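You operate a simulated robot arm through the tools that you are given. There is no shell and no other tool. Be economical: measure what you need, move in short steps, check, and stop when the job is done.

The job below is to be done with a simulated robot arm. You get a single attempt, and the scene is never put back.

TASK
Wipe the red drive in the dock, then put it back.
Fine: use the target slot, press wipe once, wait for the end, switch the dock off before you pull the drive; it goes in the drive rack.

Only the result counts: the job must be done as asked and must still hold three seconds after the hand-in. Knocking over, shifting, dropping, spilling or breaking anything else fails it.

THE ROBOT
A 7-joint arm with a two-finger parallel gripper, fixed in place. Base frame: the origin is at the foot of the arm, x ahead of it, y to its left, z up; the work surface is at about z = 908. Units: mm, rad, N and s.
With the tool pointing down near the work surface it reaches from about 300 to 680 mm from the base axis. Its first joint turns from -1.152 to 1.152 rad. Payload 1.57 kg.
Tool frame: the origin (TCP) lies between the finger pads and is the grasp point; the fingertips stand 30 mm ahead of it; z points along the fingers, y is the line along which they close. Largest opening 110 mm; finger width 24, thickness 12; the body of the gripper, 48 by 112 mm, starts 78 mm behind the TCP.
Orientation is that of the tool frame in the base frame, as [roll, pitch, yaw] about the fixed x, y, z axes, in that order (R = Rz(yaw) Ry(pitch) Rx(roll)). With the fingers straight down and closing along the base's y, the tool's x points along the base's -x, its y along +y and its z along -z.

THE INTERFACE
- The arm moves only by the tool play_rows. Its argument "moves" is a list of rows, each an object of numbers (a shift or turn left out is 0, a gripper value left out holds the last): "claw": the closure, from 0 (fully open) to 1 (shut); "dx", "dy", "dz": the shift along the tool's x, y, z in units of 25 mm (1.0 is 25 mm); "wx", "wy", "wz": the turn, a rotation vector about the tool's x, y, z in units of 4 degrees (1.0 is 4 degrees). In form: [{"claw": .., "dx": .., "dy": .., "dz": .., "wx": .., "wy": .., "wz": ..}, ...]. A call has 1 to 20 rows; each row shifts and turns the commanded pose from where the row before left it, along the tool's axes as they then stand. A call with a number of a shift or a turn outside -1 to 1 is refused whole. Each row takes 0.2 s and may step no farther than 50 mm and 0.15 rad from the row before; otherwise, or with a gripper value out of range, the whole call is refused. A pose out of reach is approached as far as the arm can. The call stops where the force on the tool passes 90 N (or 10 N more than at its start, if that is more) or the arm is blocked; 0.2 s more then pass. Each finger travels about 108 mm/s and halts on what it meets, pressing with about 28 N; the grip force reading is that of the motor and also rises with nothing between the fingers. The clock runs only during rows and for 0.2 s after the last one: add rows that do not move to give the fingers time. The reply holds the time, the measured pose of the TCP, the force on the tool along the base axes, the opening and the grip force, in the units named above and with some noise, and new pictures: "show" is both (left out), scene, wrist or none.
- Cameras (640 x 400 px; columns grow to the right, rows downward): "scene" is fixed at [178.3, -405.3, 1405.1]; the picture's right is [0.62, -0.79, 0.00], its down [-0.43, -0.34, -0.84] and it looks along [0.66, 0.52, -0.55] (base axes); focal length 254 px, centre (320, 200). "wrist" rides on the gripper at [70, 16, -141] in the tool frame; the picture's right is [-0.23, 0.97, 0.00], its down [-0.86, -0.20, -0.48] and it looks along [-0.47, -0.11, 0.88] (tool axes); focal length 222 px, centre (320, 200).
- point_at(camera, pixels): for up to 12 pixels [column, row] of the newest picture of that camera ("zoom" is the newest enlarged one), the place [x, y, z] in the base frame of the surface seen there, good to about 2 mm. It takes no simulated time.
- close_up(camera, box): a new picture of the part [left, top, right, bottom] of that camera's present view, enlarged. It takes no simulated time.
- hand_in(): hands the job in; it is judged then, once.

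Keep the steps short. Do not move on a guess: measure, check each grasp and each placing, and mend mistakes. In all there are 80 turns and 200 pictures (those below and enlarged ones count). Leave the gripper open and the arm clear of the work at the hand-in unless told otherwise, and finish with a single line.

The tools are called after "Request:" as name(argument=value, ...) on one line, values as JSON. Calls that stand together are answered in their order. play_rows: Moves the arm, as the interface text tells. Its arguments: {"type":"object","properties":{"moves":{"type":"array"},"show":{"type":"string","enum":["both","scene","wrist","none"]}},"required":["moves"]} The other tools are called the same way: point_at (camera, pixels) gives the place of the surface under pixels of a picture; close_up (camera, box) takes an enlarged picture of a part of a camera's view; hand_in () hands the job in.

At the start:

```text
time_s: 0.0
ee_pos: [304.1, -192.9, 1269.6]
tool_rot: [-3.141, 0.0, -3.141]
wrist_force: [0.6, -0.2, 0.0]
gripper_width: 109.8
gripper_force: 0.1
```

scene: 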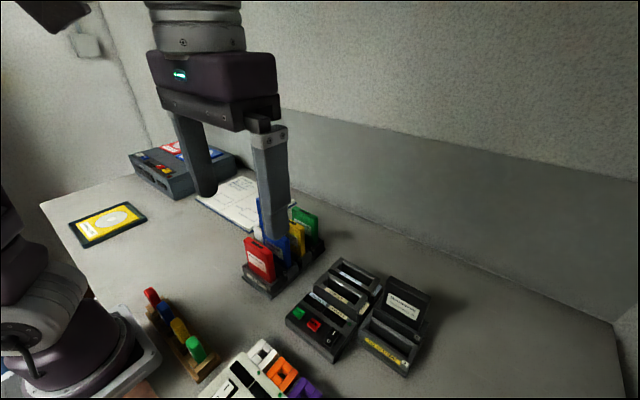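
wrist: 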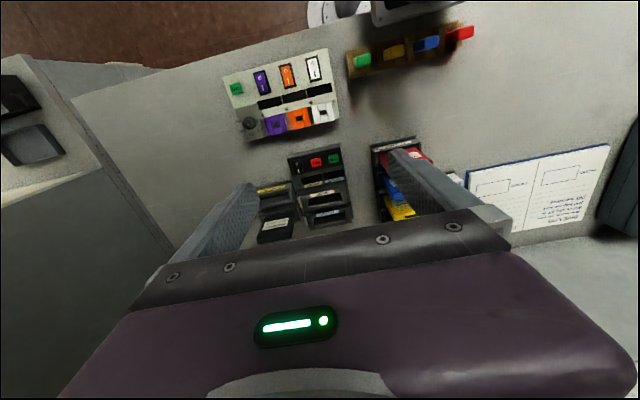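

I see the rack with drives around (280,250) in the scene and the dock around (335,305). I take close-ups of both.

Request:
close_up(camera="scene", box=[230, 190, 440, 390])

Request:
close_up(camera="wrist", box=[220, 40, 460, 250])

Request:
close_up(camera="scene", box=[120, 270, 340, 400])

```text
2.00 times, centred on (335, 290) of scene
```

zoom: 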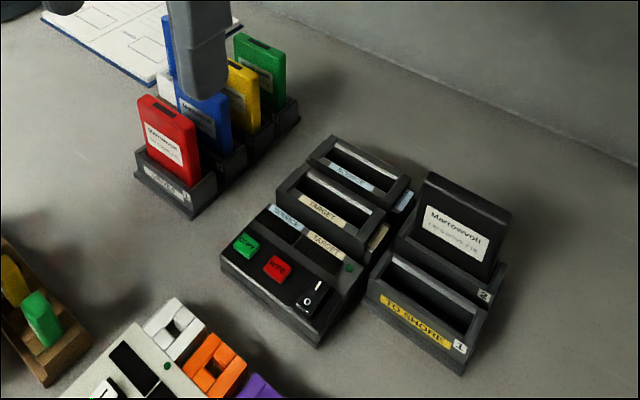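

```text
1.90 times, centred on (340, 145) of wrist
```

zoom: 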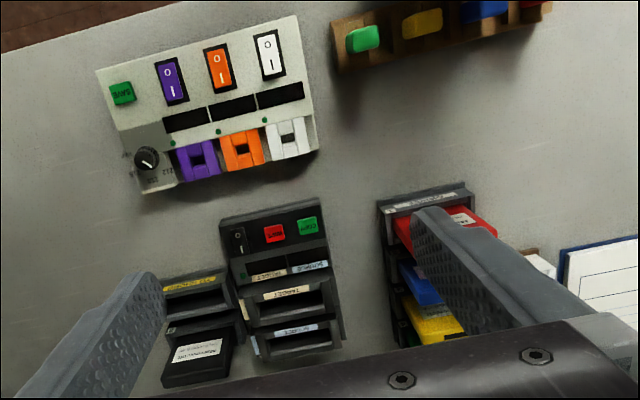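

```text
2.91 times, centred on (230, 335) of scene
```

zoom: 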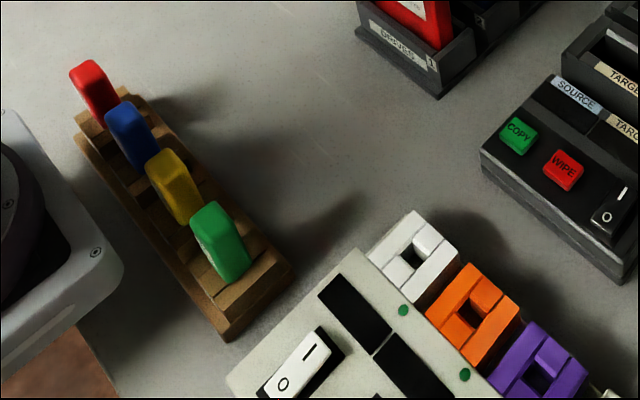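

I need finer views of the dock panel, the red drive and the rack.

Request:
close_up(camera="scene", box=[230, 210, 310, 300])

Request:
point_at(camera="zoom", pixels=[[320, 200]])

Request:
close_up(camera="scene", box=[280, 250, 380, 364])

Request:
point_at(camera="scene", pixels=[[244, 238], [273, 252], [276, 280], [246, 265], [299, 313], [314, 325], [330, 338], [313, 292], [346, 317], [325, 278], [360, 305], [325, 300]])

```text
4.44 times, centred on (270, 255) of scene
```

zoom: 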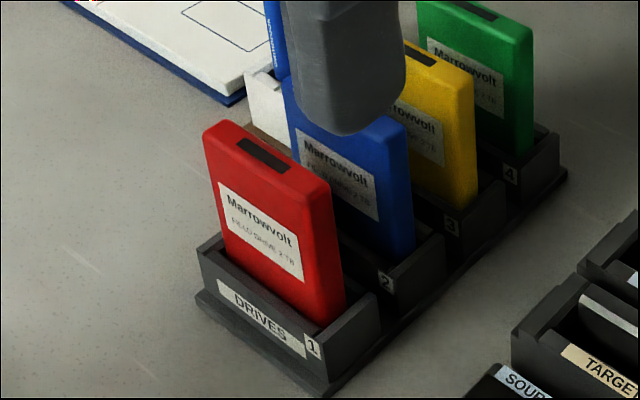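

```text
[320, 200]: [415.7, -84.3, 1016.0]
```

```text
3.51 times, centred on (330, 307) of scene
```

zoom: 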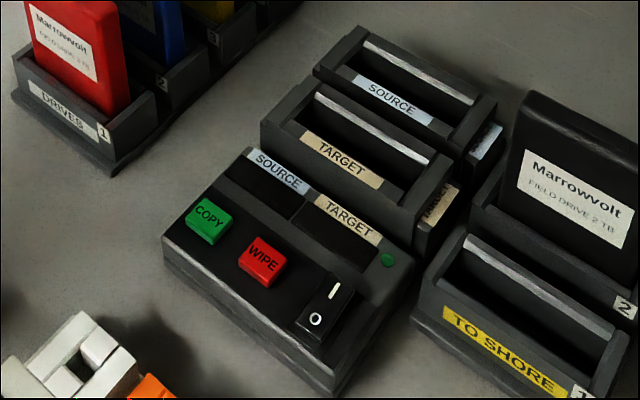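

```text
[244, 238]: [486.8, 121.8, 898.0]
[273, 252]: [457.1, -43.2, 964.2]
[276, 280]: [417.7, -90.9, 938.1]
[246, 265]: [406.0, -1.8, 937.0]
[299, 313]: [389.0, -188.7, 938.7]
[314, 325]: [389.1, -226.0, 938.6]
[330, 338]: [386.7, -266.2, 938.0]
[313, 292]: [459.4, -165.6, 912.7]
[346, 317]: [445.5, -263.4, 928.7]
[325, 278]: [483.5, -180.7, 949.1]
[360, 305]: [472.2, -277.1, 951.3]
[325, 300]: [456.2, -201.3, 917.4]
```

Now precise points on the dock in the newest zoom (factor 3.51): slot rims, buttons, switch ends.

Request:
point_at(camera="zoom", pixels=[[264, 127], [408, 208], [314, 90], [450, 160], [290, 125], [410, 200], [322, 98], [430, 158], [318, 70], [478, 135], [206, 220], [262, 262]])

Request:
point_at(camera="zoom", pixels=[[336, 288], [326, 305], [316, 322], [388, 260], [340, 280], [310, 330], [180, 235], [330, 365], [345, 145], [380, 165], [350, 120], [395, 145]])

Request:
close_up(camera="scene", box=[310, 310, 350, 350])

```text
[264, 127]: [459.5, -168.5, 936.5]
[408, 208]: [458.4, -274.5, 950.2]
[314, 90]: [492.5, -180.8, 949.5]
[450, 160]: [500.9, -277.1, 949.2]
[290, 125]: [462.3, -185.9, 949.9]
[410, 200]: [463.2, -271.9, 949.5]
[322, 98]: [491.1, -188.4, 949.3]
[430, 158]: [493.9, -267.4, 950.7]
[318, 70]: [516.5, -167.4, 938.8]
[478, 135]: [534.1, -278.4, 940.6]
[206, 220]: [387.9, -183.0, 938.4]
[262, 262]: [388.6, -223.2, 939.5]
```

```text
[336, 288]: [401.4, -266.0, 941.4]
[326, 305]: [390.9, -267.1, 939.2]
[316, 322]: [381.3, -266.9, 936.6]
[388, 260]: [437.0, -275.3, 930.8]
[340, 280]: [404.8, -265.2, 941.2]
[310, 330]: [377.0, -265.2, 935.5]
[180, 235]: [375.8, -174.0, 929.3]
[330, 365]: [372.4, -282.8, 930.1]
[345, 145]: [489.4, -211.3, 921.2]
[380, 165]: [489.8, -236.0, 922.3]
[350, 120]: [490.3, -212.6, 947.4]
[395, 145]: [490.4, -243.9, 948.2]
```

```text
10.00 times, centred on (330, 330) of scene
```

zoom: 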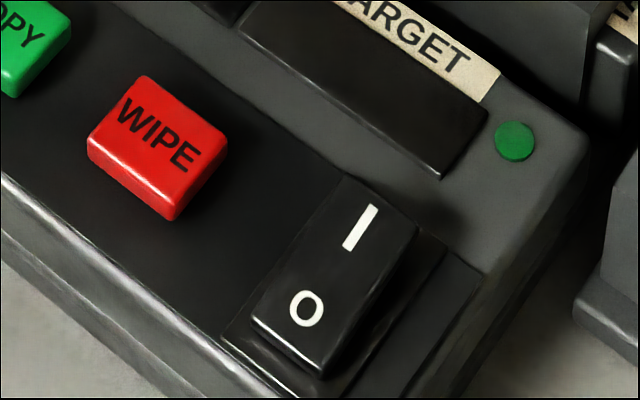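

O side sits low (z 936 vs 941 at I): the dock seems off. Next I measure the red drive and its surroundings.

Request:
close_up(camera="scene", box=[230, 210, 310, 300])

Request:
point_at(camera="zoom", pixels=[[208, 133], [300, 192], [245, 124], [325, 182], [225, 225], [318, 315], [340, 290], [320, 205], [200, 255], [310, 340], [215, 240], [370, 290]])

Request:
point_at(camera="zoom", pixels=[[380, 180], [400, 125], [405, 200], [290, 90], [260, 85], [275, 130], [277, 30], [335, 180], [385, 265], [440, 240], [350, 330], [265, 155]])

```text
4.44 times, centred on (270, 255) of scene
```

zoom: 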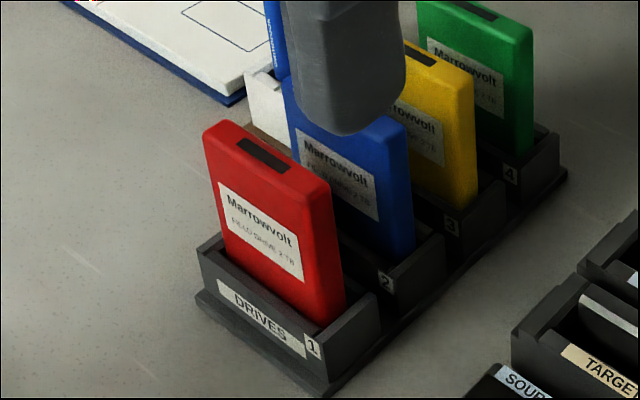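

```text
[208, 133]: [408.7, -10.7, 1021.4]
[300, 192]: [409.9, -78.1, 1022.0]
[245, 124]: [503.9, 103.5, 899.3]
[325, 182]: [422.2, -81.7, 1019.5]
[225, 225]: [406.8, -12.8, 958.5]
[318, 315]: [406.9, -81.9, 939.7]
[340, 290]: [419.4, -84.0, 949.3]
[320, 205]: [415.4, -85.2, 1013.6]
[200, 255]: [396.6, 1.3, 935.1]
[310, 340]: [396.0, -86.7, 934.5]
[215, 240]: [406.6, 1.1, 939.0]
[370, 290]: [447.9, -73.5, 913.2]
```

```text
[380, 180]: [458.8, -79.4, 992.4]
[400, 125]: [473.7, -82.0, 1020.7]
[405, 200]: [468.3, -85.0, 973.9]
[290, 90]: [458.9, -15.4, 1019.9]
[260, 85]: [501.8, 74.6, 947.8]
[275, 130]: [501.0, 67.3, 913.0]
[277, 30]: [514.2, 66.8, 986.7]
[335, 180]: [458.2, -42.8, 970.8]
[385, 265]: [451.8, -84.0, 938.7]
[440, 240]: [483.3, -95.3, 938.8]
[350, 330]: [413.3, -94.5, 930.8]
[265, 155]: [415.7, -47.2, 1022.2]
```

Red drive: x ≈ 407–424, y ≈ −10…−85, top z ≈ 1022, about 51 mm ahead of the blue one. I'll grip it along y (75 mm). First move above it with the hand open, to z 1120.

Request:
play_rows(moves=[{"claw": 0, "dx": -0.743, "dy": 0.969, "dz": 1}, {"dx": -0.743, "dy": 0.969, "dz": 1}, {"dx": -0.743, "dy": 0.969, "dz": 1}, {"dx": -0.743, "dy": 0.969, "dz": 1}, {"dx": -0.743, "dy": 0.969, "dz": 1}, {"dx": -0.743, "dy": 0.969, "dz": 1}, {}])

```text
time_s: 1.6
ee_pos: [416.0, -46.5, 1118.7]
tool_rot: [-3.141, 0.0, 3.14]
wrist_force: [-0.7, 0.8, -0.6]
gripper_width: 109.9
gripper_force: 0.1
```

scene: 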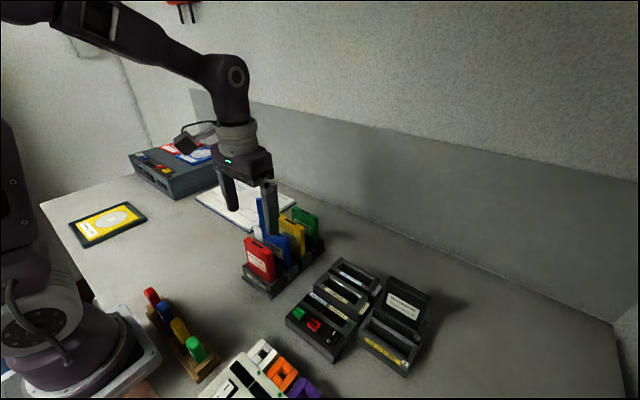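
wrist: 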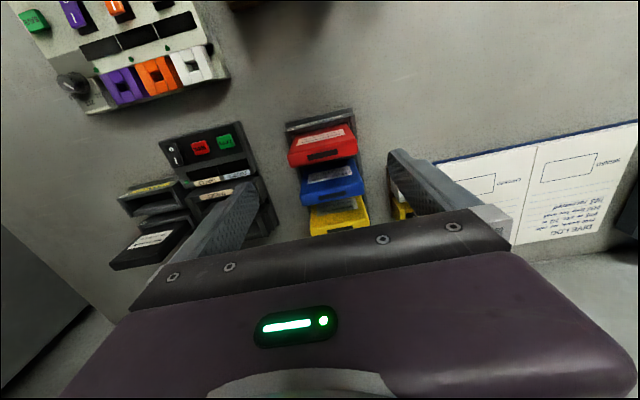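

Check the red drive's top in the wrist view for edges.

Request:
close_up(camera="wrist", box=[270, 90, 390, 240])

Request:
point_at(camera="wrist", pixels=[[293, 163], [355, 153], [320, 149], [322, 164], [320, 159], [292, 152], [352, 143]])

```text
2.67 times, centred on (330, 165) of wrist
```

zoom: 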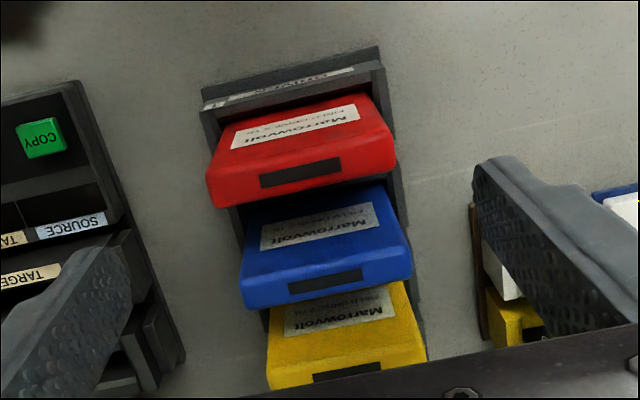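

```text
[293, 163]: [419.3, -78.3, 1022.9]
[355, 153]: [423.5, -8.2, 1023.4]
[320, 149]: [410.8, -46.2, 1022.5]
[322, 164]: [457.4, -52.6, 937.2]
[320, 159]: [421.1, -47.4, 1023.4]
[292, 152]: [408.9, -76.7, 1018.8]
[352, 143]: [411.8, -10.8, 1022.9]
```

Request:
point_at(camera="zoom", pixels=[[208, 180], [395, 152], [215, 206], [395, 170], [300, 187], [300, 150], [300, 160], [212, 172], [390, 140], [210, 190], [220, 118], [380, 80]])

```text
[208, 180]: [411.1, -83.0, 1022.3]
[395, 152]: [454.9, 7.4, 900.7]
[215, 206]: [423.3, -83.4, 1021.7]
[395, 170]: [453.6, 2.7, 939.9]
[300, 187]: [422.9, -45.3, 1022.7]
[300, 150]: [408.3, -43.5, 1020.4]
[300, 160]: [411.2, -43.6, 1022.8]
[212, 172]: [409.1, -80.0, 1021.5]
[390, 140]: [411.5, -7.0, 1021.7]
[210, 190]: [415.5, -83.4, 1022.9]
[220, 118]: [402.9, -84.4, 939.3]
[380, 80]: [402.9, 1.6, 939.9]
```

Centre ≈ (416, −45.5). Descend to TCP z 990 (tips 960, above rack rim 940 and dock rim 950) and close.

Request:
play_rows(moves=[{"dz": 0.86}, {"dz": 0.86}, {"dz": 0.86}, {"dz": 0.86}, {"dz": 0.86}, {"dz": 0.85}, {}], show="scene")

Request:
play_rows(moves=[{"claw": 1}, {}, {}, {}])

```text
time_s: 3.2
ee_pos: [413.2, -48.2, 991.4]
tool_rot: [3.141, 0.0, -3.14]
wrist_force: [0.5, -0.5, -0.5]
gripper_width: 110.1
gripper_force: 0.0
```

scene: 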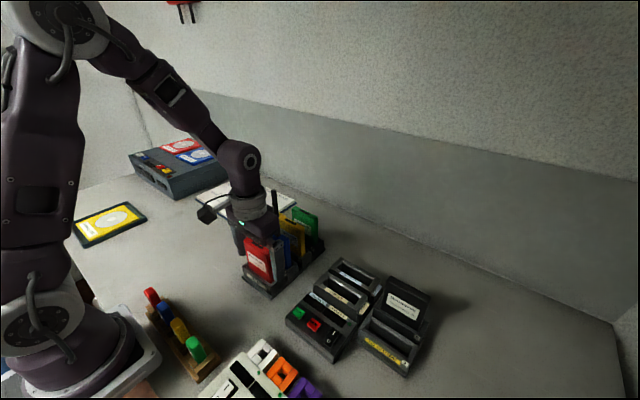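

```text
time_s: 4.2
ee_pos: [413.7, -47.6, 991.0]
tool_rot: [3.141, -0.001, -3.141]
wrist_force: [0.5, 16.5, -0.1]
gripper_width: 79.6
gripper_force: 27.4
```

scene: 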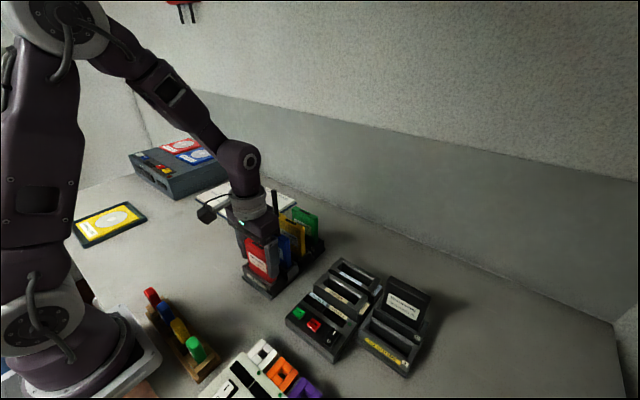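
wrist: 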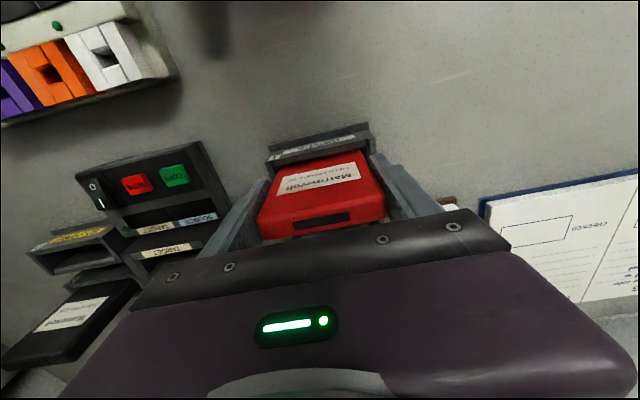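

Gripped at 79.6 mm, with a 16 N side load in +y, so the hand is slightly off centre. I'll shift 2 mm in +y and lift a little.

Request:
play_rows(moves=[{"dy": 0.08}, {}, {"dz": -0.4}, {}], show="scene")

```text
time_s: 5.2
ee_pos: [416.3, -46.1, 1001.3]
tool_rot: [3.141, 0.0, -3.141]
wrist_force: [0.3, 0.5, -2.5]
gripper_width: 79.9
gripper_force: 27.7
```

scene: 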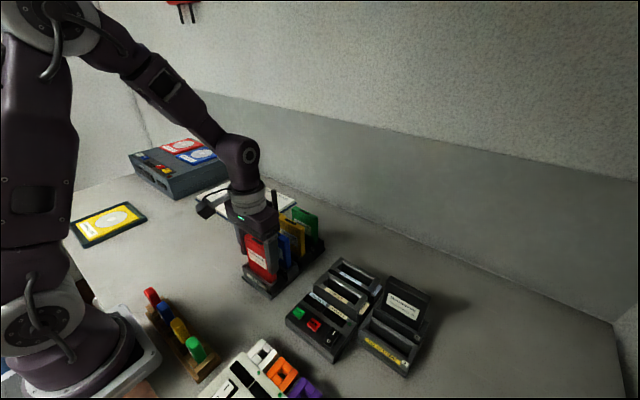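

Side load is gone and the drive follows. Lift straight up to z ≈ 1125.

Request:
play_rows(moves=[{"dz": -0.8}, {"dz": -0.8}, {"dz": -0.8}, {"dz": -0.9}, {"dz": -0.9}, {"dz": -0.8}, {}])

Request:
close_up(camera="scene", box=[220, 150, 320, 300])

Request:
close_up(camera="scene", box=[300, 250, 380, 310])

```text
time_s: 6.8
ee_pos: [417.8, -46.4, 1126.6]
tool_rot: [-3.14, -0.001, -3.142]
wrist_force: [0.1, 0.3, -2.6]
gripper_width: 79.4
gripper_force: 28.3
```

scene: 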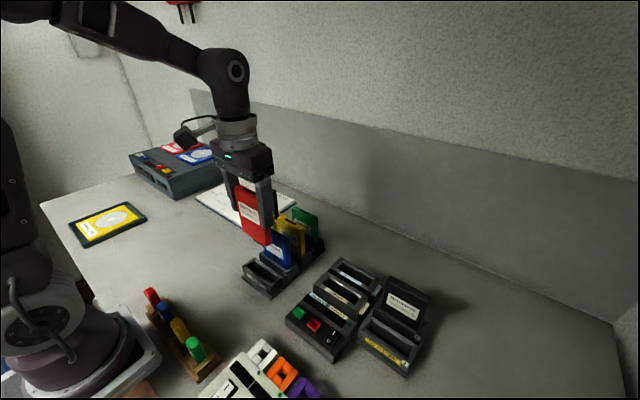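
wrist: 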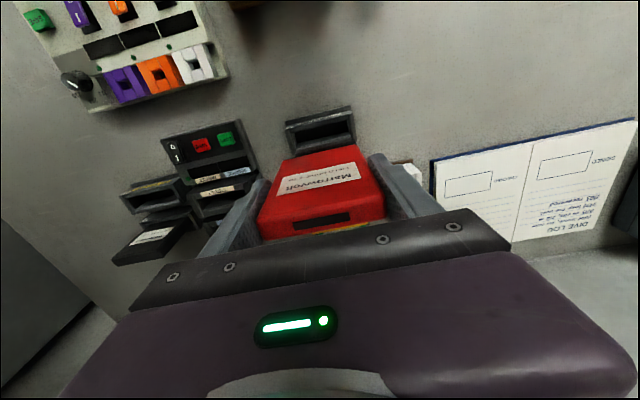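

```text
2.67 times, centred on (270, 225) of scene
```

zoom: 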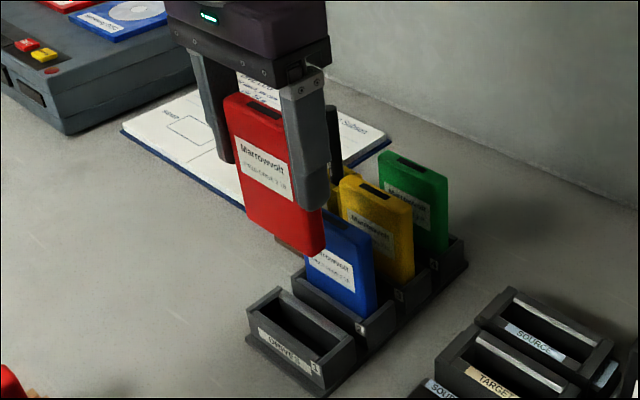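

```text
6.67 times, centred on (340, 280) of scene
```

zoom: 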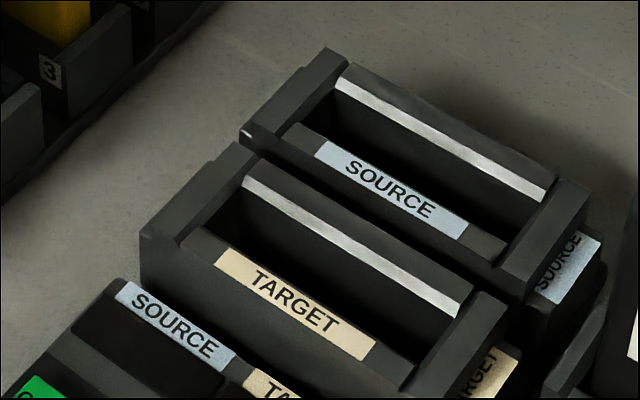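

Now exact inner edges of the target slot in this zoom, plus the held drive's bottom edge.

Request:
point_at(camera="zoom", pixels=[[206, 232], [400, 352], [300, 285], [245, 180], [455, 305], [350, 245], [345, 238], [175, 230], [415, 375], [250, 160], [480, 295], [230, 215]])

Request:
point_at(camera="zoom", pixels=[[190, 225], [410, 365], [225, 170], [470, 320], [440, 350], [215, 195], [260, 262], [330, 300], [365, 215], [300, 215], [400, 300], [350, 300]])

Request:
point_at(camera="scene", pixels=[[244, 225], [263, 242], [239, 190], [259, 199], [269, 241]])

```text
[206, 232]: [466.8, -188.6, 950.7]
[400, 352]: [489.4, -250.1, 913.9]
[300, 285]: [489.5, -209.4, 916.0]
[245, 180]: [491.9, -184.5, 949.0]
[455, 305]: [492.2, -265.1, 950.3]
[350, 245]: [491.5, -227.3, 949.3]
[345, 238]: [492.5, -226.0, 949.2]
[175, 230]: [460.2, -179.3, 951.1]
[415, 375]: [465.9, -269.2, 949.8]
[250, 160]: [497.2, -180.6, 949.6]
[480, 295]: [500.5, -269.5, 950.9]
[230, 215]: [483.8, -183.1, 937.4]
```

```text
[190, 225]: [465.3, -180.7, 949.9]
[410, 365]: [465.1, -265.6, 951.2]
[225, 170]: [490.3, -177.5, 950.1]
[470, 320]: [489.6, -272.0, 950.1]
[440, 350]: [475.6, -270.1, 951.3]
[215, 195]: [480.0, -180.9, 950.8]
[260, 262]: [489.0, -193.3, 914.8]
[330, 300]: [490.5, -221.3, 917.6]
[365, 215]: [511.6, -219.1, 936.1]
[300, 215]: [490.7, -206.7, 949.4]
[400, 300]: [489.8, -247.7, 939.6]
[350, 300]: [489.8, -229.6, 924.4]
```

```text
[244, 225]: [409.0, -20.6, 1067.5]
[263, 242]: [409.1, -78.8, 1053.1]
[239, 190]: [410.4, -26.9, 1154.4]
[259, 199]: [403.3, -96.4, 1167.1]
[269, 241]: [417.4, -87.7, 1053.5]
```

Target slot inner: x 468–490, y −183…−267.5, centre (479, −225.3). Held drive is centred on the TCP, bottom ≈ 76 mm below it. Move over the slot at this height (30 mm above other drives).

Request:
play_rows(moves=[{"dy": -0.897, "dx": -0.1}, {"dy": -0.897, "dx": -0.27}, {"dy": -0.897, "dx": -0.35}, {"dy": -0.897, "dx": -0.35}, {"dy": -0.897, "dx": -0.35}, {"dy": -0.897, "dx": -0.35}, {"dy": -0.897, "dx": -0.36}, {"dy": -0.897, "dx": -0.36}, {}, {}])

Request:
close_up(camera="scene", box=[290, 190, 410, 350])

```text
time_s: 9.0
ee_pos: [478.9, -225.8, 1127.6]
tool_rot: [-3.14, 0.0, 3.14]
wrist_force: [0.4, -0.8, -2.0]
gripper_width: 79.7
gripper_force: 28.4
```

scene: 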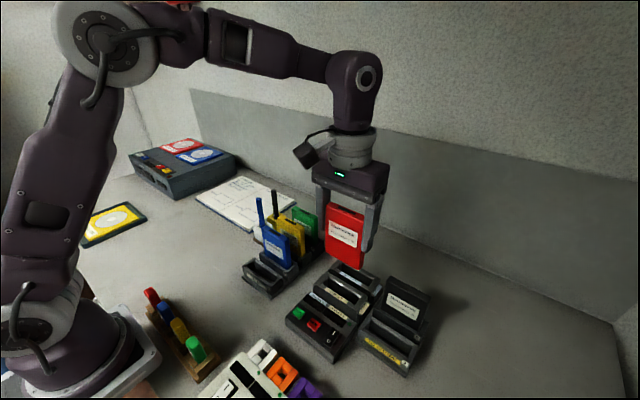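
wrist: 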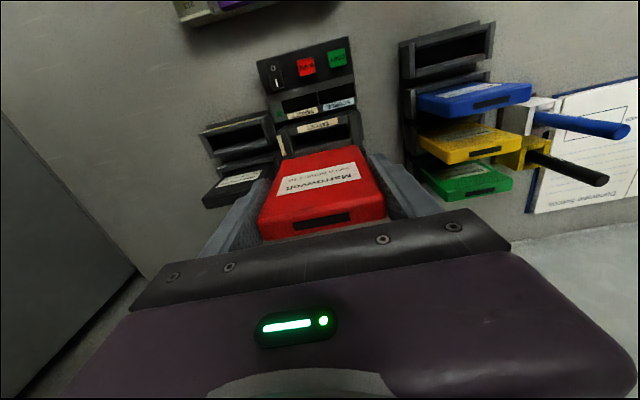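

```text
2.50 times, centred on (350, 270) of scene
```

zoom: 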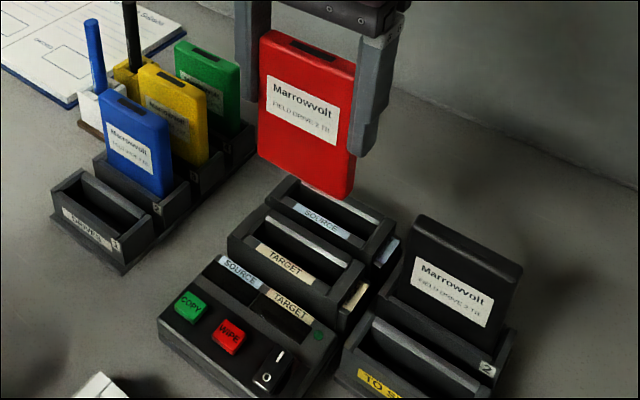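

Check drive position and the neighbouring black drive's clearance.

Request:
point_at(camera="zoom", pixels=[[262, 60], [262, 145], [335, 190], [300, 90], [350, 180], [415, 222], [390, 290], [510, 265], [420, 235], [258, 100], [320, 150], [400, 255]])

```text
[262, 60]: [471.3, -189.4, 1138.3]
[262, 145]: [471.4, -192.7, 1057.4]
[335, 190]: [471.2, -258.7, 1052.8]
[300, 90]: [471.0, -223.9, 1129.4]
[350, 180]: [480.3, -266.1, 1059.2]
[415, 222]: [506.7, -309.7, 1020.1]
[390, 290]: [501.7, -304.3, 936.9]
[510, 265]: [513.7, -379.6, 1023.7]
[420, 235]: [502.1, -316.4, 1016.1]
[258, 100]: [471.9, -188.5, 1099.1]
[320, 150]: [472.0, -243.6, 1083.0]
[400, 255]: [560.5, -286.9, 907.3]
```

Drive spans x 471–488, y ≈ −188…−266 — well aligned; nudge +1.5 mm in y. Descend to just above the rim.

Request:
play_rows(moves=[{"dy": 0.06, "dz": 0.7}, {"dz": 0.7}, {"dz": 0.7}, {"dz": 0.7}, {"dz": 0.6}, {}, {}], show="scene")

Request:
close_up(camera="scene", box=[300, 220, 390, 320])

```text
time_s: 10.6
ee_pos: [479.1, -223.8, 1040.5]
tool_rot: [3.139, 0.001, -3.141]
wrist_force: [-0.2, 0.5, -2.4]
gripper_width: 79.8
gripper_force: 27.7
```

scene: 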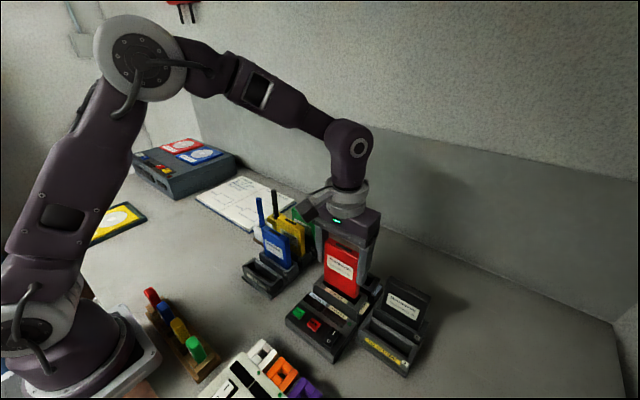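

```text
4.00 times, centred on (345, 270) of scene
```

zoom: 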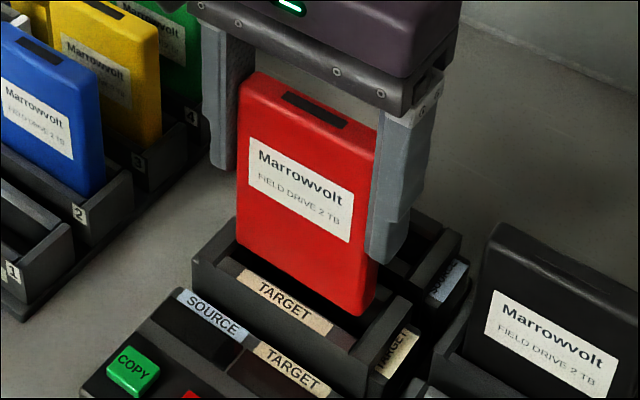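

Request:
point_at(camera="zoom", pixels=[[240, 230], [355, 305], [371, 290], [240, 120], [300, 230], [205, 250], [385, 330], [395, 315]])

```text
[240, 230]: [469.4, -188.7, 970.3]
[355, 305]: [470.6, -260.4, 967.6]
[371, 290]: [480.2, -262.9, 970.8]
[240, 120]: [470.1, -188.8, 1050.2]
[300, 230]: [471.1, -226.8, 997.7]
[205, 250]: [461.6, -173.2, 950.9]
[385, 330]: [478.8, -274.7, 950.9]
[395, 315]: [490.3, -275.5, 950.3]
```

Drive spans y ≈ −186…−263, x 470.5–487.5: within the slot. Lower gently, watching the force.

Request:
play_rows(moves=[{"dz": 0.4}, {"dz": 0.4}, {"dz": 0.3}, {"dz": 0.2}, {}], show="scene")

```text
time_s: 11.8
ee_pos: [478.3, -224.0, 1009.5]
tool_rot: [3.142, 0.001, 3.141]
wrist_force: [-0.6, 0.0, -1.8]
gripper_width: 79.9
gripper_force: 28.0
```

scene: 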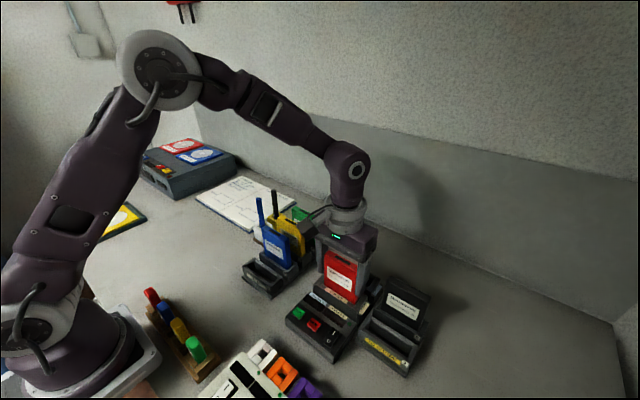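

Bottom is at ≈ 933 inside the slot with no contact force. Continue in 2.5 mm rows.

Request:
play_rows(moves=[{"dz": 0.15}, {"dz": 0.12}, {"dz": 0.12}, {"dz": 0.1}, {"dz": 0.1}, {}], show="scene")

Request:
close_up(camera="scene", box=[290, 240, 390, 360])

```text
time_s: 13.2
ee_pos: [479.2, -223.8, 996.1]
tool_rot: [-3.14, 0.003, -3.141]
wrist_force: [-5.2, 2.8, 21.9]
gripper_width: 79.9
gripper_force: 28.1
```

scene: 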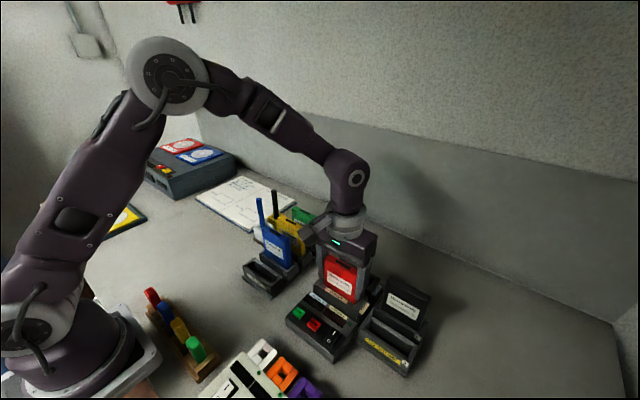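

```text
3.33 times, centred on (340, 300) of scene
```

zoom: 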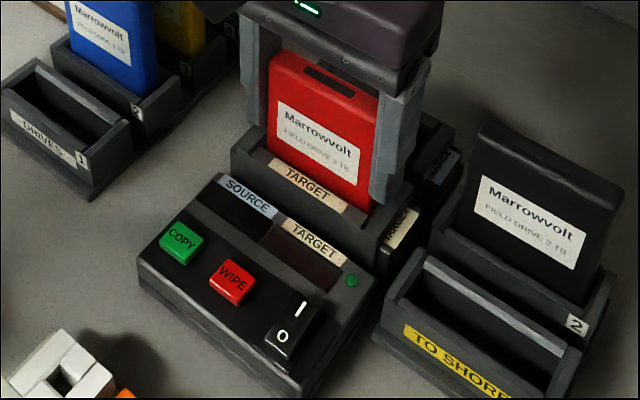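

Contact with 22 N. Press a little more to see whether it seats further.

Request:
play_rows(moves=[{"dz": 0.08}, {"dz": 0.08}, {}], show="none")

Request:
close_up(camera="scene", box=[290, 240, 390, 360])

Request:
point_at(camera="zoom", pixels=[[285, 62], [360, 95], [330, 80], [300, 120], [360, 180], [275, 130]])

```text
time_s: 14.0
ee_pos: [479.7, -224.9, 988.4]
tool_rot: [-3.14, 0.0, 3.141]
wrist_force: [2.0, 4.9, 24.6]
gripper_width: 79.4
gripper_force: 28.6
```

```text
3.33 times, centred on (340, 300) of scene
```

zoom: 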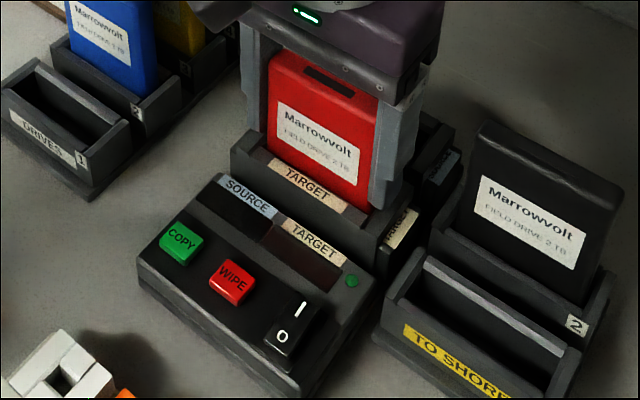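

```text
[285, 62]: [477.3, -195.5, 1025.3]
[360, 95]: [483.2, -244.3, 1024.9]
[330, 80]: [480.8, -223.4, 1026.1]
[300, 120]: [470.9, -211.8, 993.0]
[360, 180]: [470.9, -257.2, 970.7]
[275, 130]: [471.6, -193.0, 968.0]
```

The top is now at 1025 and the hand slipped down over it, so the drive is at the slot floor (≈ 917). Release and rise.

Request:
play_rows(moves=[{"claw": 0}, {}, {}, {}], show="none")

Request:
play_rows(moves=[{"dz": -0.5}, {"dz": -0.8}, {"dz": -0.9}, {"dz": -0.9}, {"dz": -0.9}, {"dz": -0.8}, {}])

Request:
close_up(camera="scene", box=[290, 240, 390, 360])

Request:
point_at(camera="zoom", pixels=[[285, 62], [360, 95], [330, 80], [300, 120], [360, 180], [275, 130]])

```text
time_s: 15.0
ee_pos: [478.4, -225.1, 989.8]
tool_rot: [3.141, -0.001, 3.141]
wrist_force: [0.2, -0.3, 0.2]
gripper_width: 109.9
gripper_force: 0.1
```

```text
time_s: 16.6
ee_pos: [477.4, -223.9, 1109.9]
tool_rot: [3.14, 0.0, 3.141]
wrist_force: [-1.5, 0.1, 0.8]
gripper_width: 110.1
gripper_force: 0.1
```

scene: 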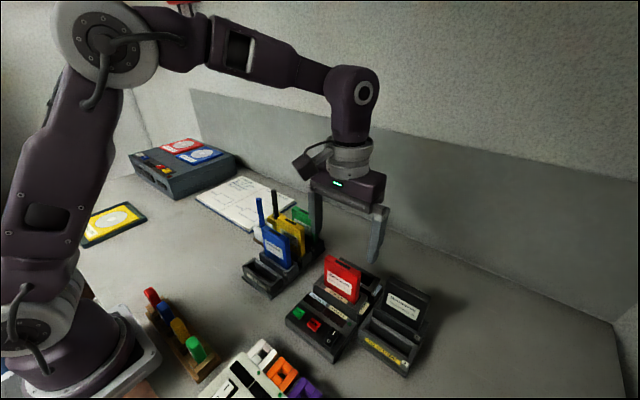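
wrist: 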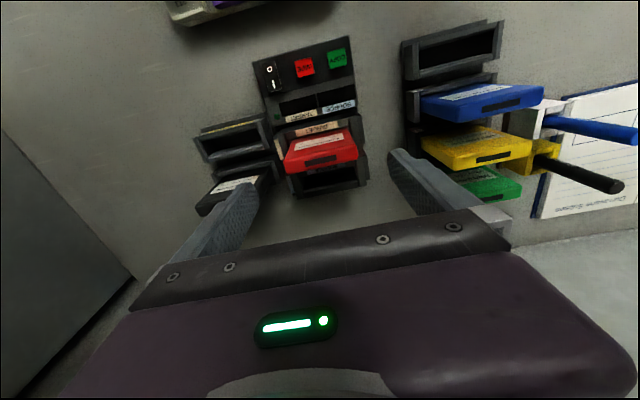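

```text
3.33 times, centred on (340, 300) of scene
```

zoom: 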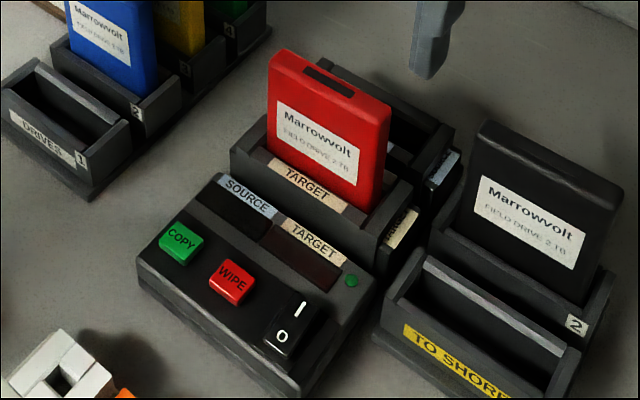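

```text
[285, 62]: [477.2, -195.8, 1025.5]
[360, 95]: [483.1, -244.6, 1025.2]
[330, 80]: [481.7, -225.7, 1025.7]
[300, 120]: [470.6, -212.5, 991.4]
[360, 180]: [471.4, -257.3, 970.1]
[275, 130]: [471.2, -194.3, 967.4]
```

Drive is upright and seated in TARGET. Inspect display, LED and switch before pressing anything.

Request:
close_up(camera="scene", box=[305, 290, 355, 350])

Request:
point_at(camera="zoom", pixels=[[310, 215], [330, 195], [340, 225], [280, 280], [260, 300], [300, 250], [130, 160], [170, 120], [200, 160], [240, 270], [355, 215], [305, 190]])

```text
6.67 times, centred on (330, 320) of scene
```

zoom: 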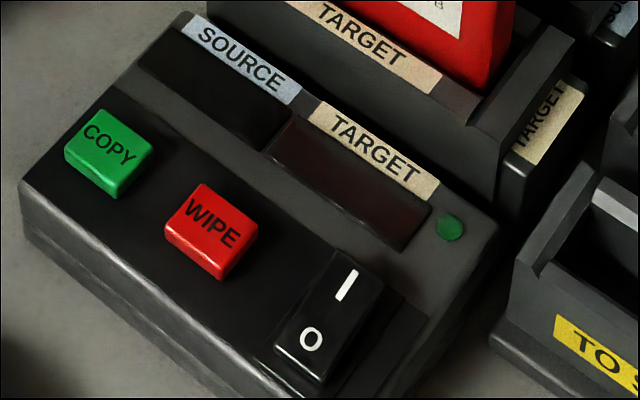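

```text
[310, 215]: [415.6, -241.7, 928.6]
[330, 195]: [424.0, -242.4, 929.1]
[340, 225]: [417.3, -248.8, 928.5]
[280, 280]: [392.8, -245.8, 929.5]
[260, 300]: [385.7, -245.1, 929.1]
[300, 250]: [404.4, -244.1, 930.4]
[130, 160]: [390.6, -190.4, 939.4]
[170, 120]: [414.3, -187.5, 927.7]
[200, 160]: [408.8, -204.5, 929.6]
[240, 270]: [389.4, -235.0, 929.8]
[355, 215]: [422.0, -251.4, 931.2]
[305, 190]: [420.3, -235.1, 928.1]
```

Rocker: O end low (z 935), I end high (942), LED and displays dark → off. Panel lies at z 929. Close the fingers and go above the I end (408, −266), with tips at ≈ 960.

Request:
play_rows(moves=[{"claw": 1, "dx": 0.7, "dy": -0.41}, {"dx": 0.7, "dy": -0.41}, {"dx": 0.7, "dy": -0.41}, {"dx": 0.72, "dy": -0.42}, {"dz": 0.9}, {"dz": 0.9}, {"dz": 0.9}, {"dz": 0.9}, {"dz": 0.8}, {"dz": 0.3}, {}])

Request:
close_up(camera="scene", box=[290, 260, 390, 360])

```text
time_s: 19.0
ee_pos: [408.6, -266.0, 992.0]
tool_rot: [-3.14, 0.0, 3.141]
wrist_force: [0.3, -0.3, -0.3]
gripper_width: 0.1
gripper_force: 21.3
```

scene: 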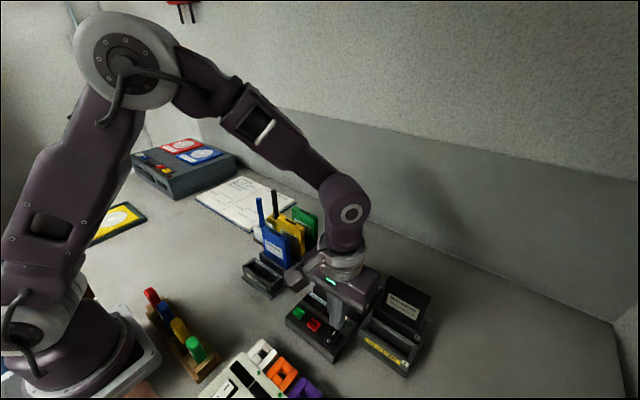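
wrist: 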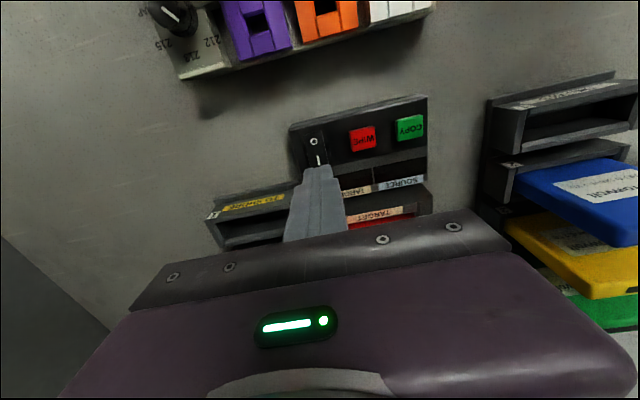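

```text
4.00 times, centred on (340, 310) of scene
```

zoom: 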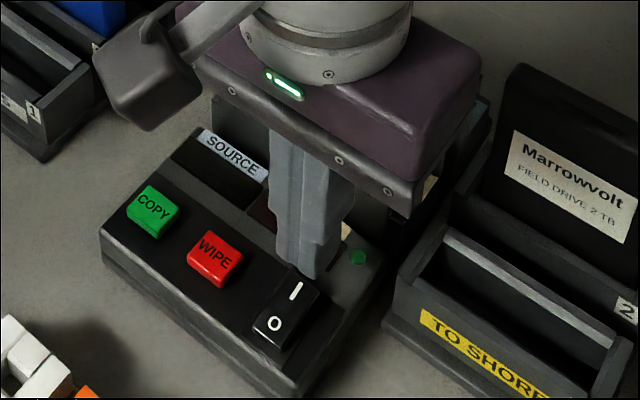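

Tips hang above the I end. Descend toward it: 18 mm, then small steps.

Request:
play_rows(moves=[{"dz": 0.4}, {"dz": 0.32}, {"dz": 0.08}, {"dz": 0.08}, {}], show="none")

Request:
close_up(camera="scene", box=[305, 290, 355, 350])

```text
time_s: 20.2
ee_pos: [408.1, -265.5, 969.6]
tool_rot: [-3.141, 0.001, -3.141]
wrist_force: [2.6, 1.0, 3.9]
gripper_width: 0.0
gripper_force: 21.6
```

```text
6.67 times, centred on (330, 320) of scene
```

zoom: 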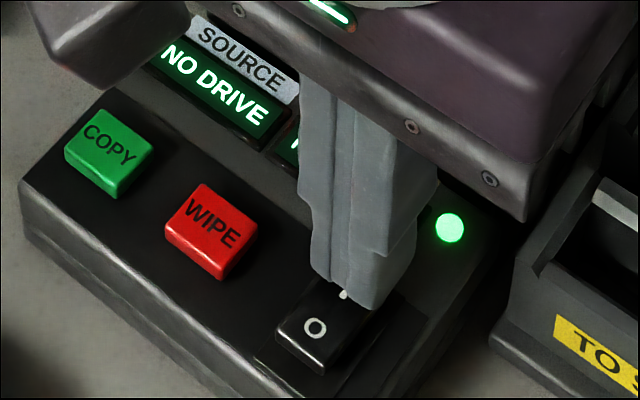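

The dock is on: LED lit, SOURCE reads NO DRIVE. Raise and read the TARGET display.

Request:
play_rows(moves=[{"dz": -0.5}, {"dz": -0.8}, {"dz": -0.8}, {"dx": 0.9, "dz": -0.3}, {"dx": 0.9}, {}], show="none")

Request:
close_up(camera="scene", box=[305, 290, 355, 350])

```text
time_s: 21.6
ee_pos: [363.2, -265.9, 1029.1]
tool_rot: [3.141, 0.0, 3.141]
wrist_force: [0.4, -0.1, -0.5]
gripper_width: 0.0
gripper_force: 21.2
```

```text
6.67 times, centred on (330, 320) of scene
```

zoom: 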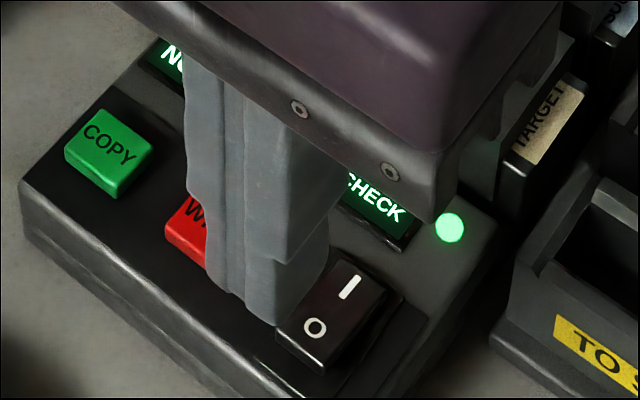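

TARGET reads "CHECK". Move to above the WIPE button (388.6, −223.2), higher up, so that I can read the display while it checks.

Request:
play_rows(moves=[{"dz": -1, "dx": -0.3, "dy": 0.5}, {"dz": -1, "dx": -0.3, "dy": 0.6}, {"dz": -0.8, "dx": -0.4, "dy": 0.6}, {}, {}, {}], show="none")

Request:
close_up(camera="scene", box=[285, 270, 375, 350])

```text
time_s: 23.0
ee_pos: [387.7, -222.4, 1098.7]
tool_rot: [-3.141, 0.0, -3.141]
wrist_force: [0.0, -0.5, 0.4]
gripper_width: 0.1
gripper_force: 21.9
```

```text
5.00 times, centred on (330, 310) of scene
```

zoom: 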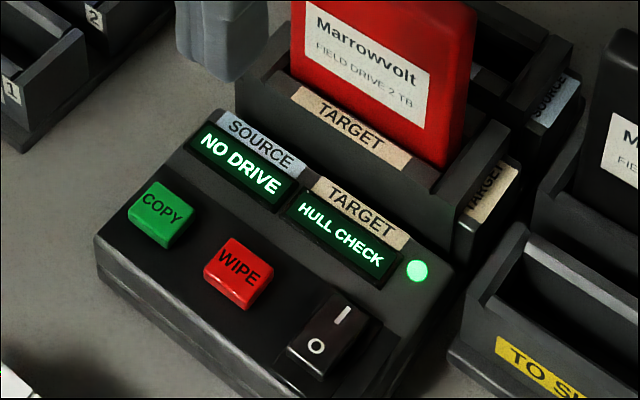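

TARGET reads "HULL CHECK" — either the drive's content label or a passing state. Wait 3 s and look again.

Request:
play_rows(moves=[{}, {}, {}, {}, {}, {}, {}, {}, {}, {}, {}, {}, {}, {}, {}], show="none")

Request:
close_up(camera="scene", box=[285, 270, 375, 350])

Request:
point_at(camera="zoom", pixels=[[238, 265], [208, 252], [265, 275], [235, 245]])

```text
time_s: 26.2
ee_pos: [387.4, -222.3, 1098.3]
tool_rot: [3.141, -0.001, -3.14]
wrist_force: [0.3, -0.4, 0.5]
gripper_width: 0.2
gripper_force: 21.1
```

```text
5.00 times, centred on (330, 310) of scene
```

zoom: 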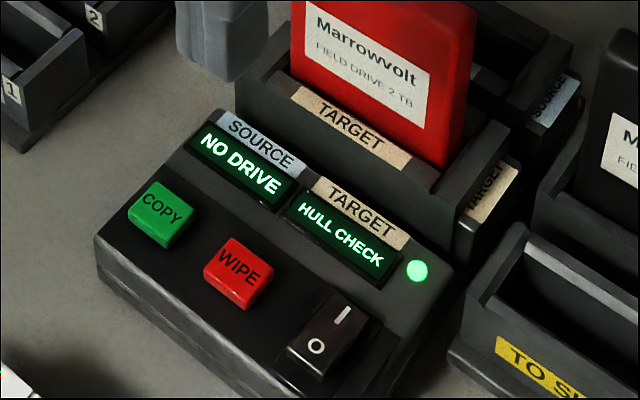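

```text
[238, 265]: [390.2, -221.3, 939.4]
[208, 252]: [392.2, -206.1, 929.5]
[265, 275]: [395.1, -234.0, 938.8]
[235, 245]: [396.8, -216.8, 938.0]
```

It's stable, so it is the drive's content label. The drive is recognised. Descend over WIPE to tips ≈ 946.

Request:
play_rows(moves=[{"dz": 0.9}, {"dz": 0.9}, {"dz": 0.9}, {"dz": 0.9}, {"dz": 0.8}, {"dz": 0.4}, {}], show="none")

Request:
close_up(camera="scene", box=[285, 270, 375, 350])

```text
time_s: 27.8
ee_pos: [387.1, -222.7, 980.4]
tool_rot: [-3.141, 0.001, 3.141]
wrist_force: [-0.3, 0.1, -0.4]
gripper_width: 0.1
gripper_force: 21.0
```

```text
5.00 times, centred on (330, 310) of scene
```

zoom: 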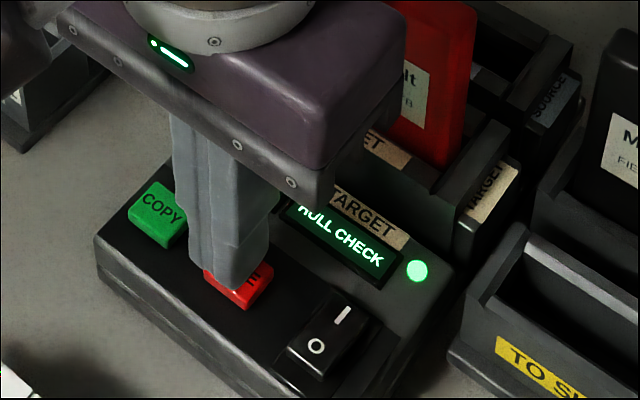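

Tips are over WIPE. Press down slowly by ~13 mm.

Request:
play_rows(moves=[{"dz": 0.3}, {"dz": 0.08}, {"dz": 0.08}, {"dz": 0.06}, {}], show="none")

Request:
close_up(camera="scene", box=[285, 270, 375, 350])

```text
time_s: 29.0
ee_pos: [388.5, -223.4, 967.2]
tool_rot: [3.14, -0.001, -3.141]
wrist_force: [0.2, -1.5, 4.4]
gripper_width: 0.0
gripper_force: 21.1
```

```text
5.00 times, centred on (330, 310) of scene
```

zoom: 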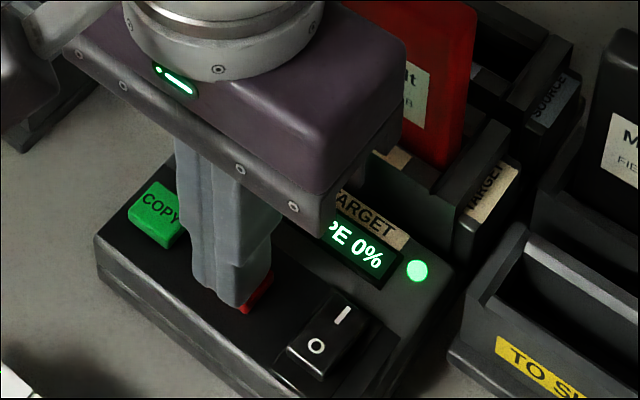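

WIPE 0% — started. Lift off and wait, hovering high near the switch's O side (375, −266).

Request:
play_rows(moves=[{"dz": -0.8}, {"dz": -1}, {"dz": -1}, {"dz": -1}, {"dz": -1}, {"dx": 0.27, "dy": -0.85}, {"dx": 0.27, "dy": -0.85}, {}, {}, {}, {}, {}, {}], show="none")

Request:
close_up(camera="scene", box=[285, 270, 375, 350])

```text
time_s: 31.8
ee_pos: [374.7, -264.9, 1088.3]
tool_rot: [3.141, 0.0, -3.141]
wrist_force: [0.1, 0.4, 0.0]
gripper_width: 0.0
gripper_force: 21.5
```

```text
5.00 times, centred on (330, 310) of scene
```

zoom: 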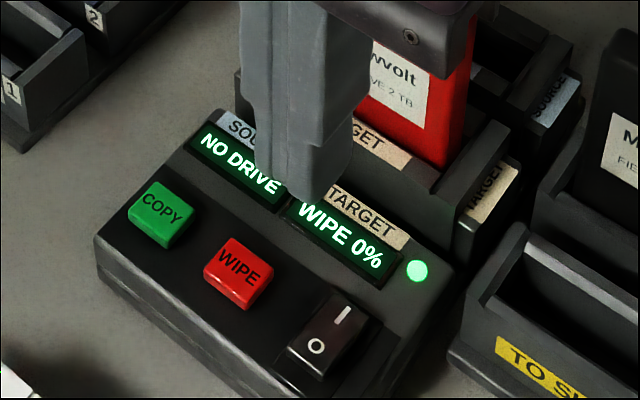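

Display readable: WIPE 0%. Wait.

Request:
play_rows(moves=[{}, {}, {}, {}, {}, {}, {}, {}, {}, {}, {}, {}, {}, {}, {}, {}, {}, {}, {}, {}], show="none")

Request:
close_up(camera="scene", box=[285, 270, 375, 350])

```text
time_s: 36.0
ee_pos: [374.9, -264.6, 1088.5]
tool_rot: [-3.142, 0.002, -3.139]
wrist_force: [-0.5, -0.4, 0.9]
gripper_width: 0.0
gripper_force: 21.2
```

```text
5.00 times, centred on (330, 310) of scene
```

zoom: 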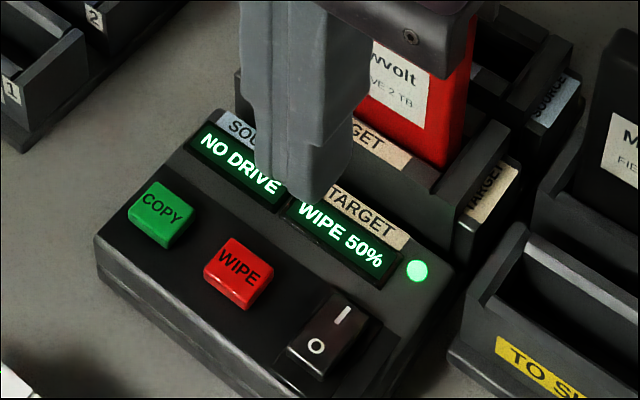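

50%. Wait on.

Request:
play_rows(moves=[{}, {}, {}, {}, {}, {}, {}, {}, {}, {}, {}, {}, {}, {}, {}, {}, {}, {}, {}, {}], show="none")

Request:
play_rows(moves=[{}, {}, {}, {}, {}, {}, {}, {}, {}, {}], show="none")

Request:
close_up(camera="scene", box=[285, 270, 375, 350])

```text
time_s: 40.2
ee_pos: [375.5, -264.9, 1088.3]
tool_rot: [-3.141, 0.0, 3.141]
wrist_force: [0.0, 0.8, 0.2]
gripper_width: 0.0
gripper_force: 21.3
```

```text
time_s: 42.4
ee_pos: [375.3, -265.6, 1088.1]
tool_rot: [-3.142, 0.0, -3.141]
wrist_force: [1.0, -0.2, 0.2]
gripper_width: 0.0
gripper_force: 21.7
```

```text
5.00 times, centred on (330, 310) of scene
```

zoom: 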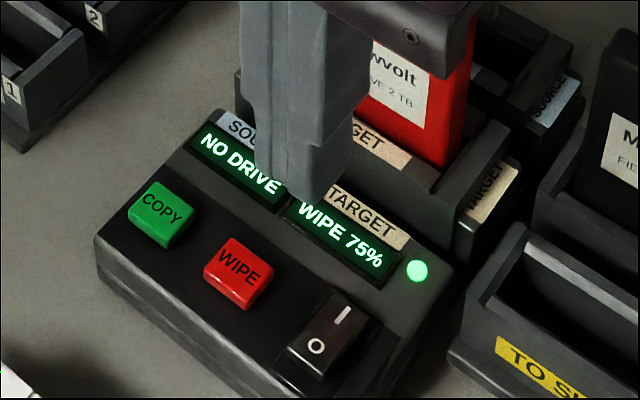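

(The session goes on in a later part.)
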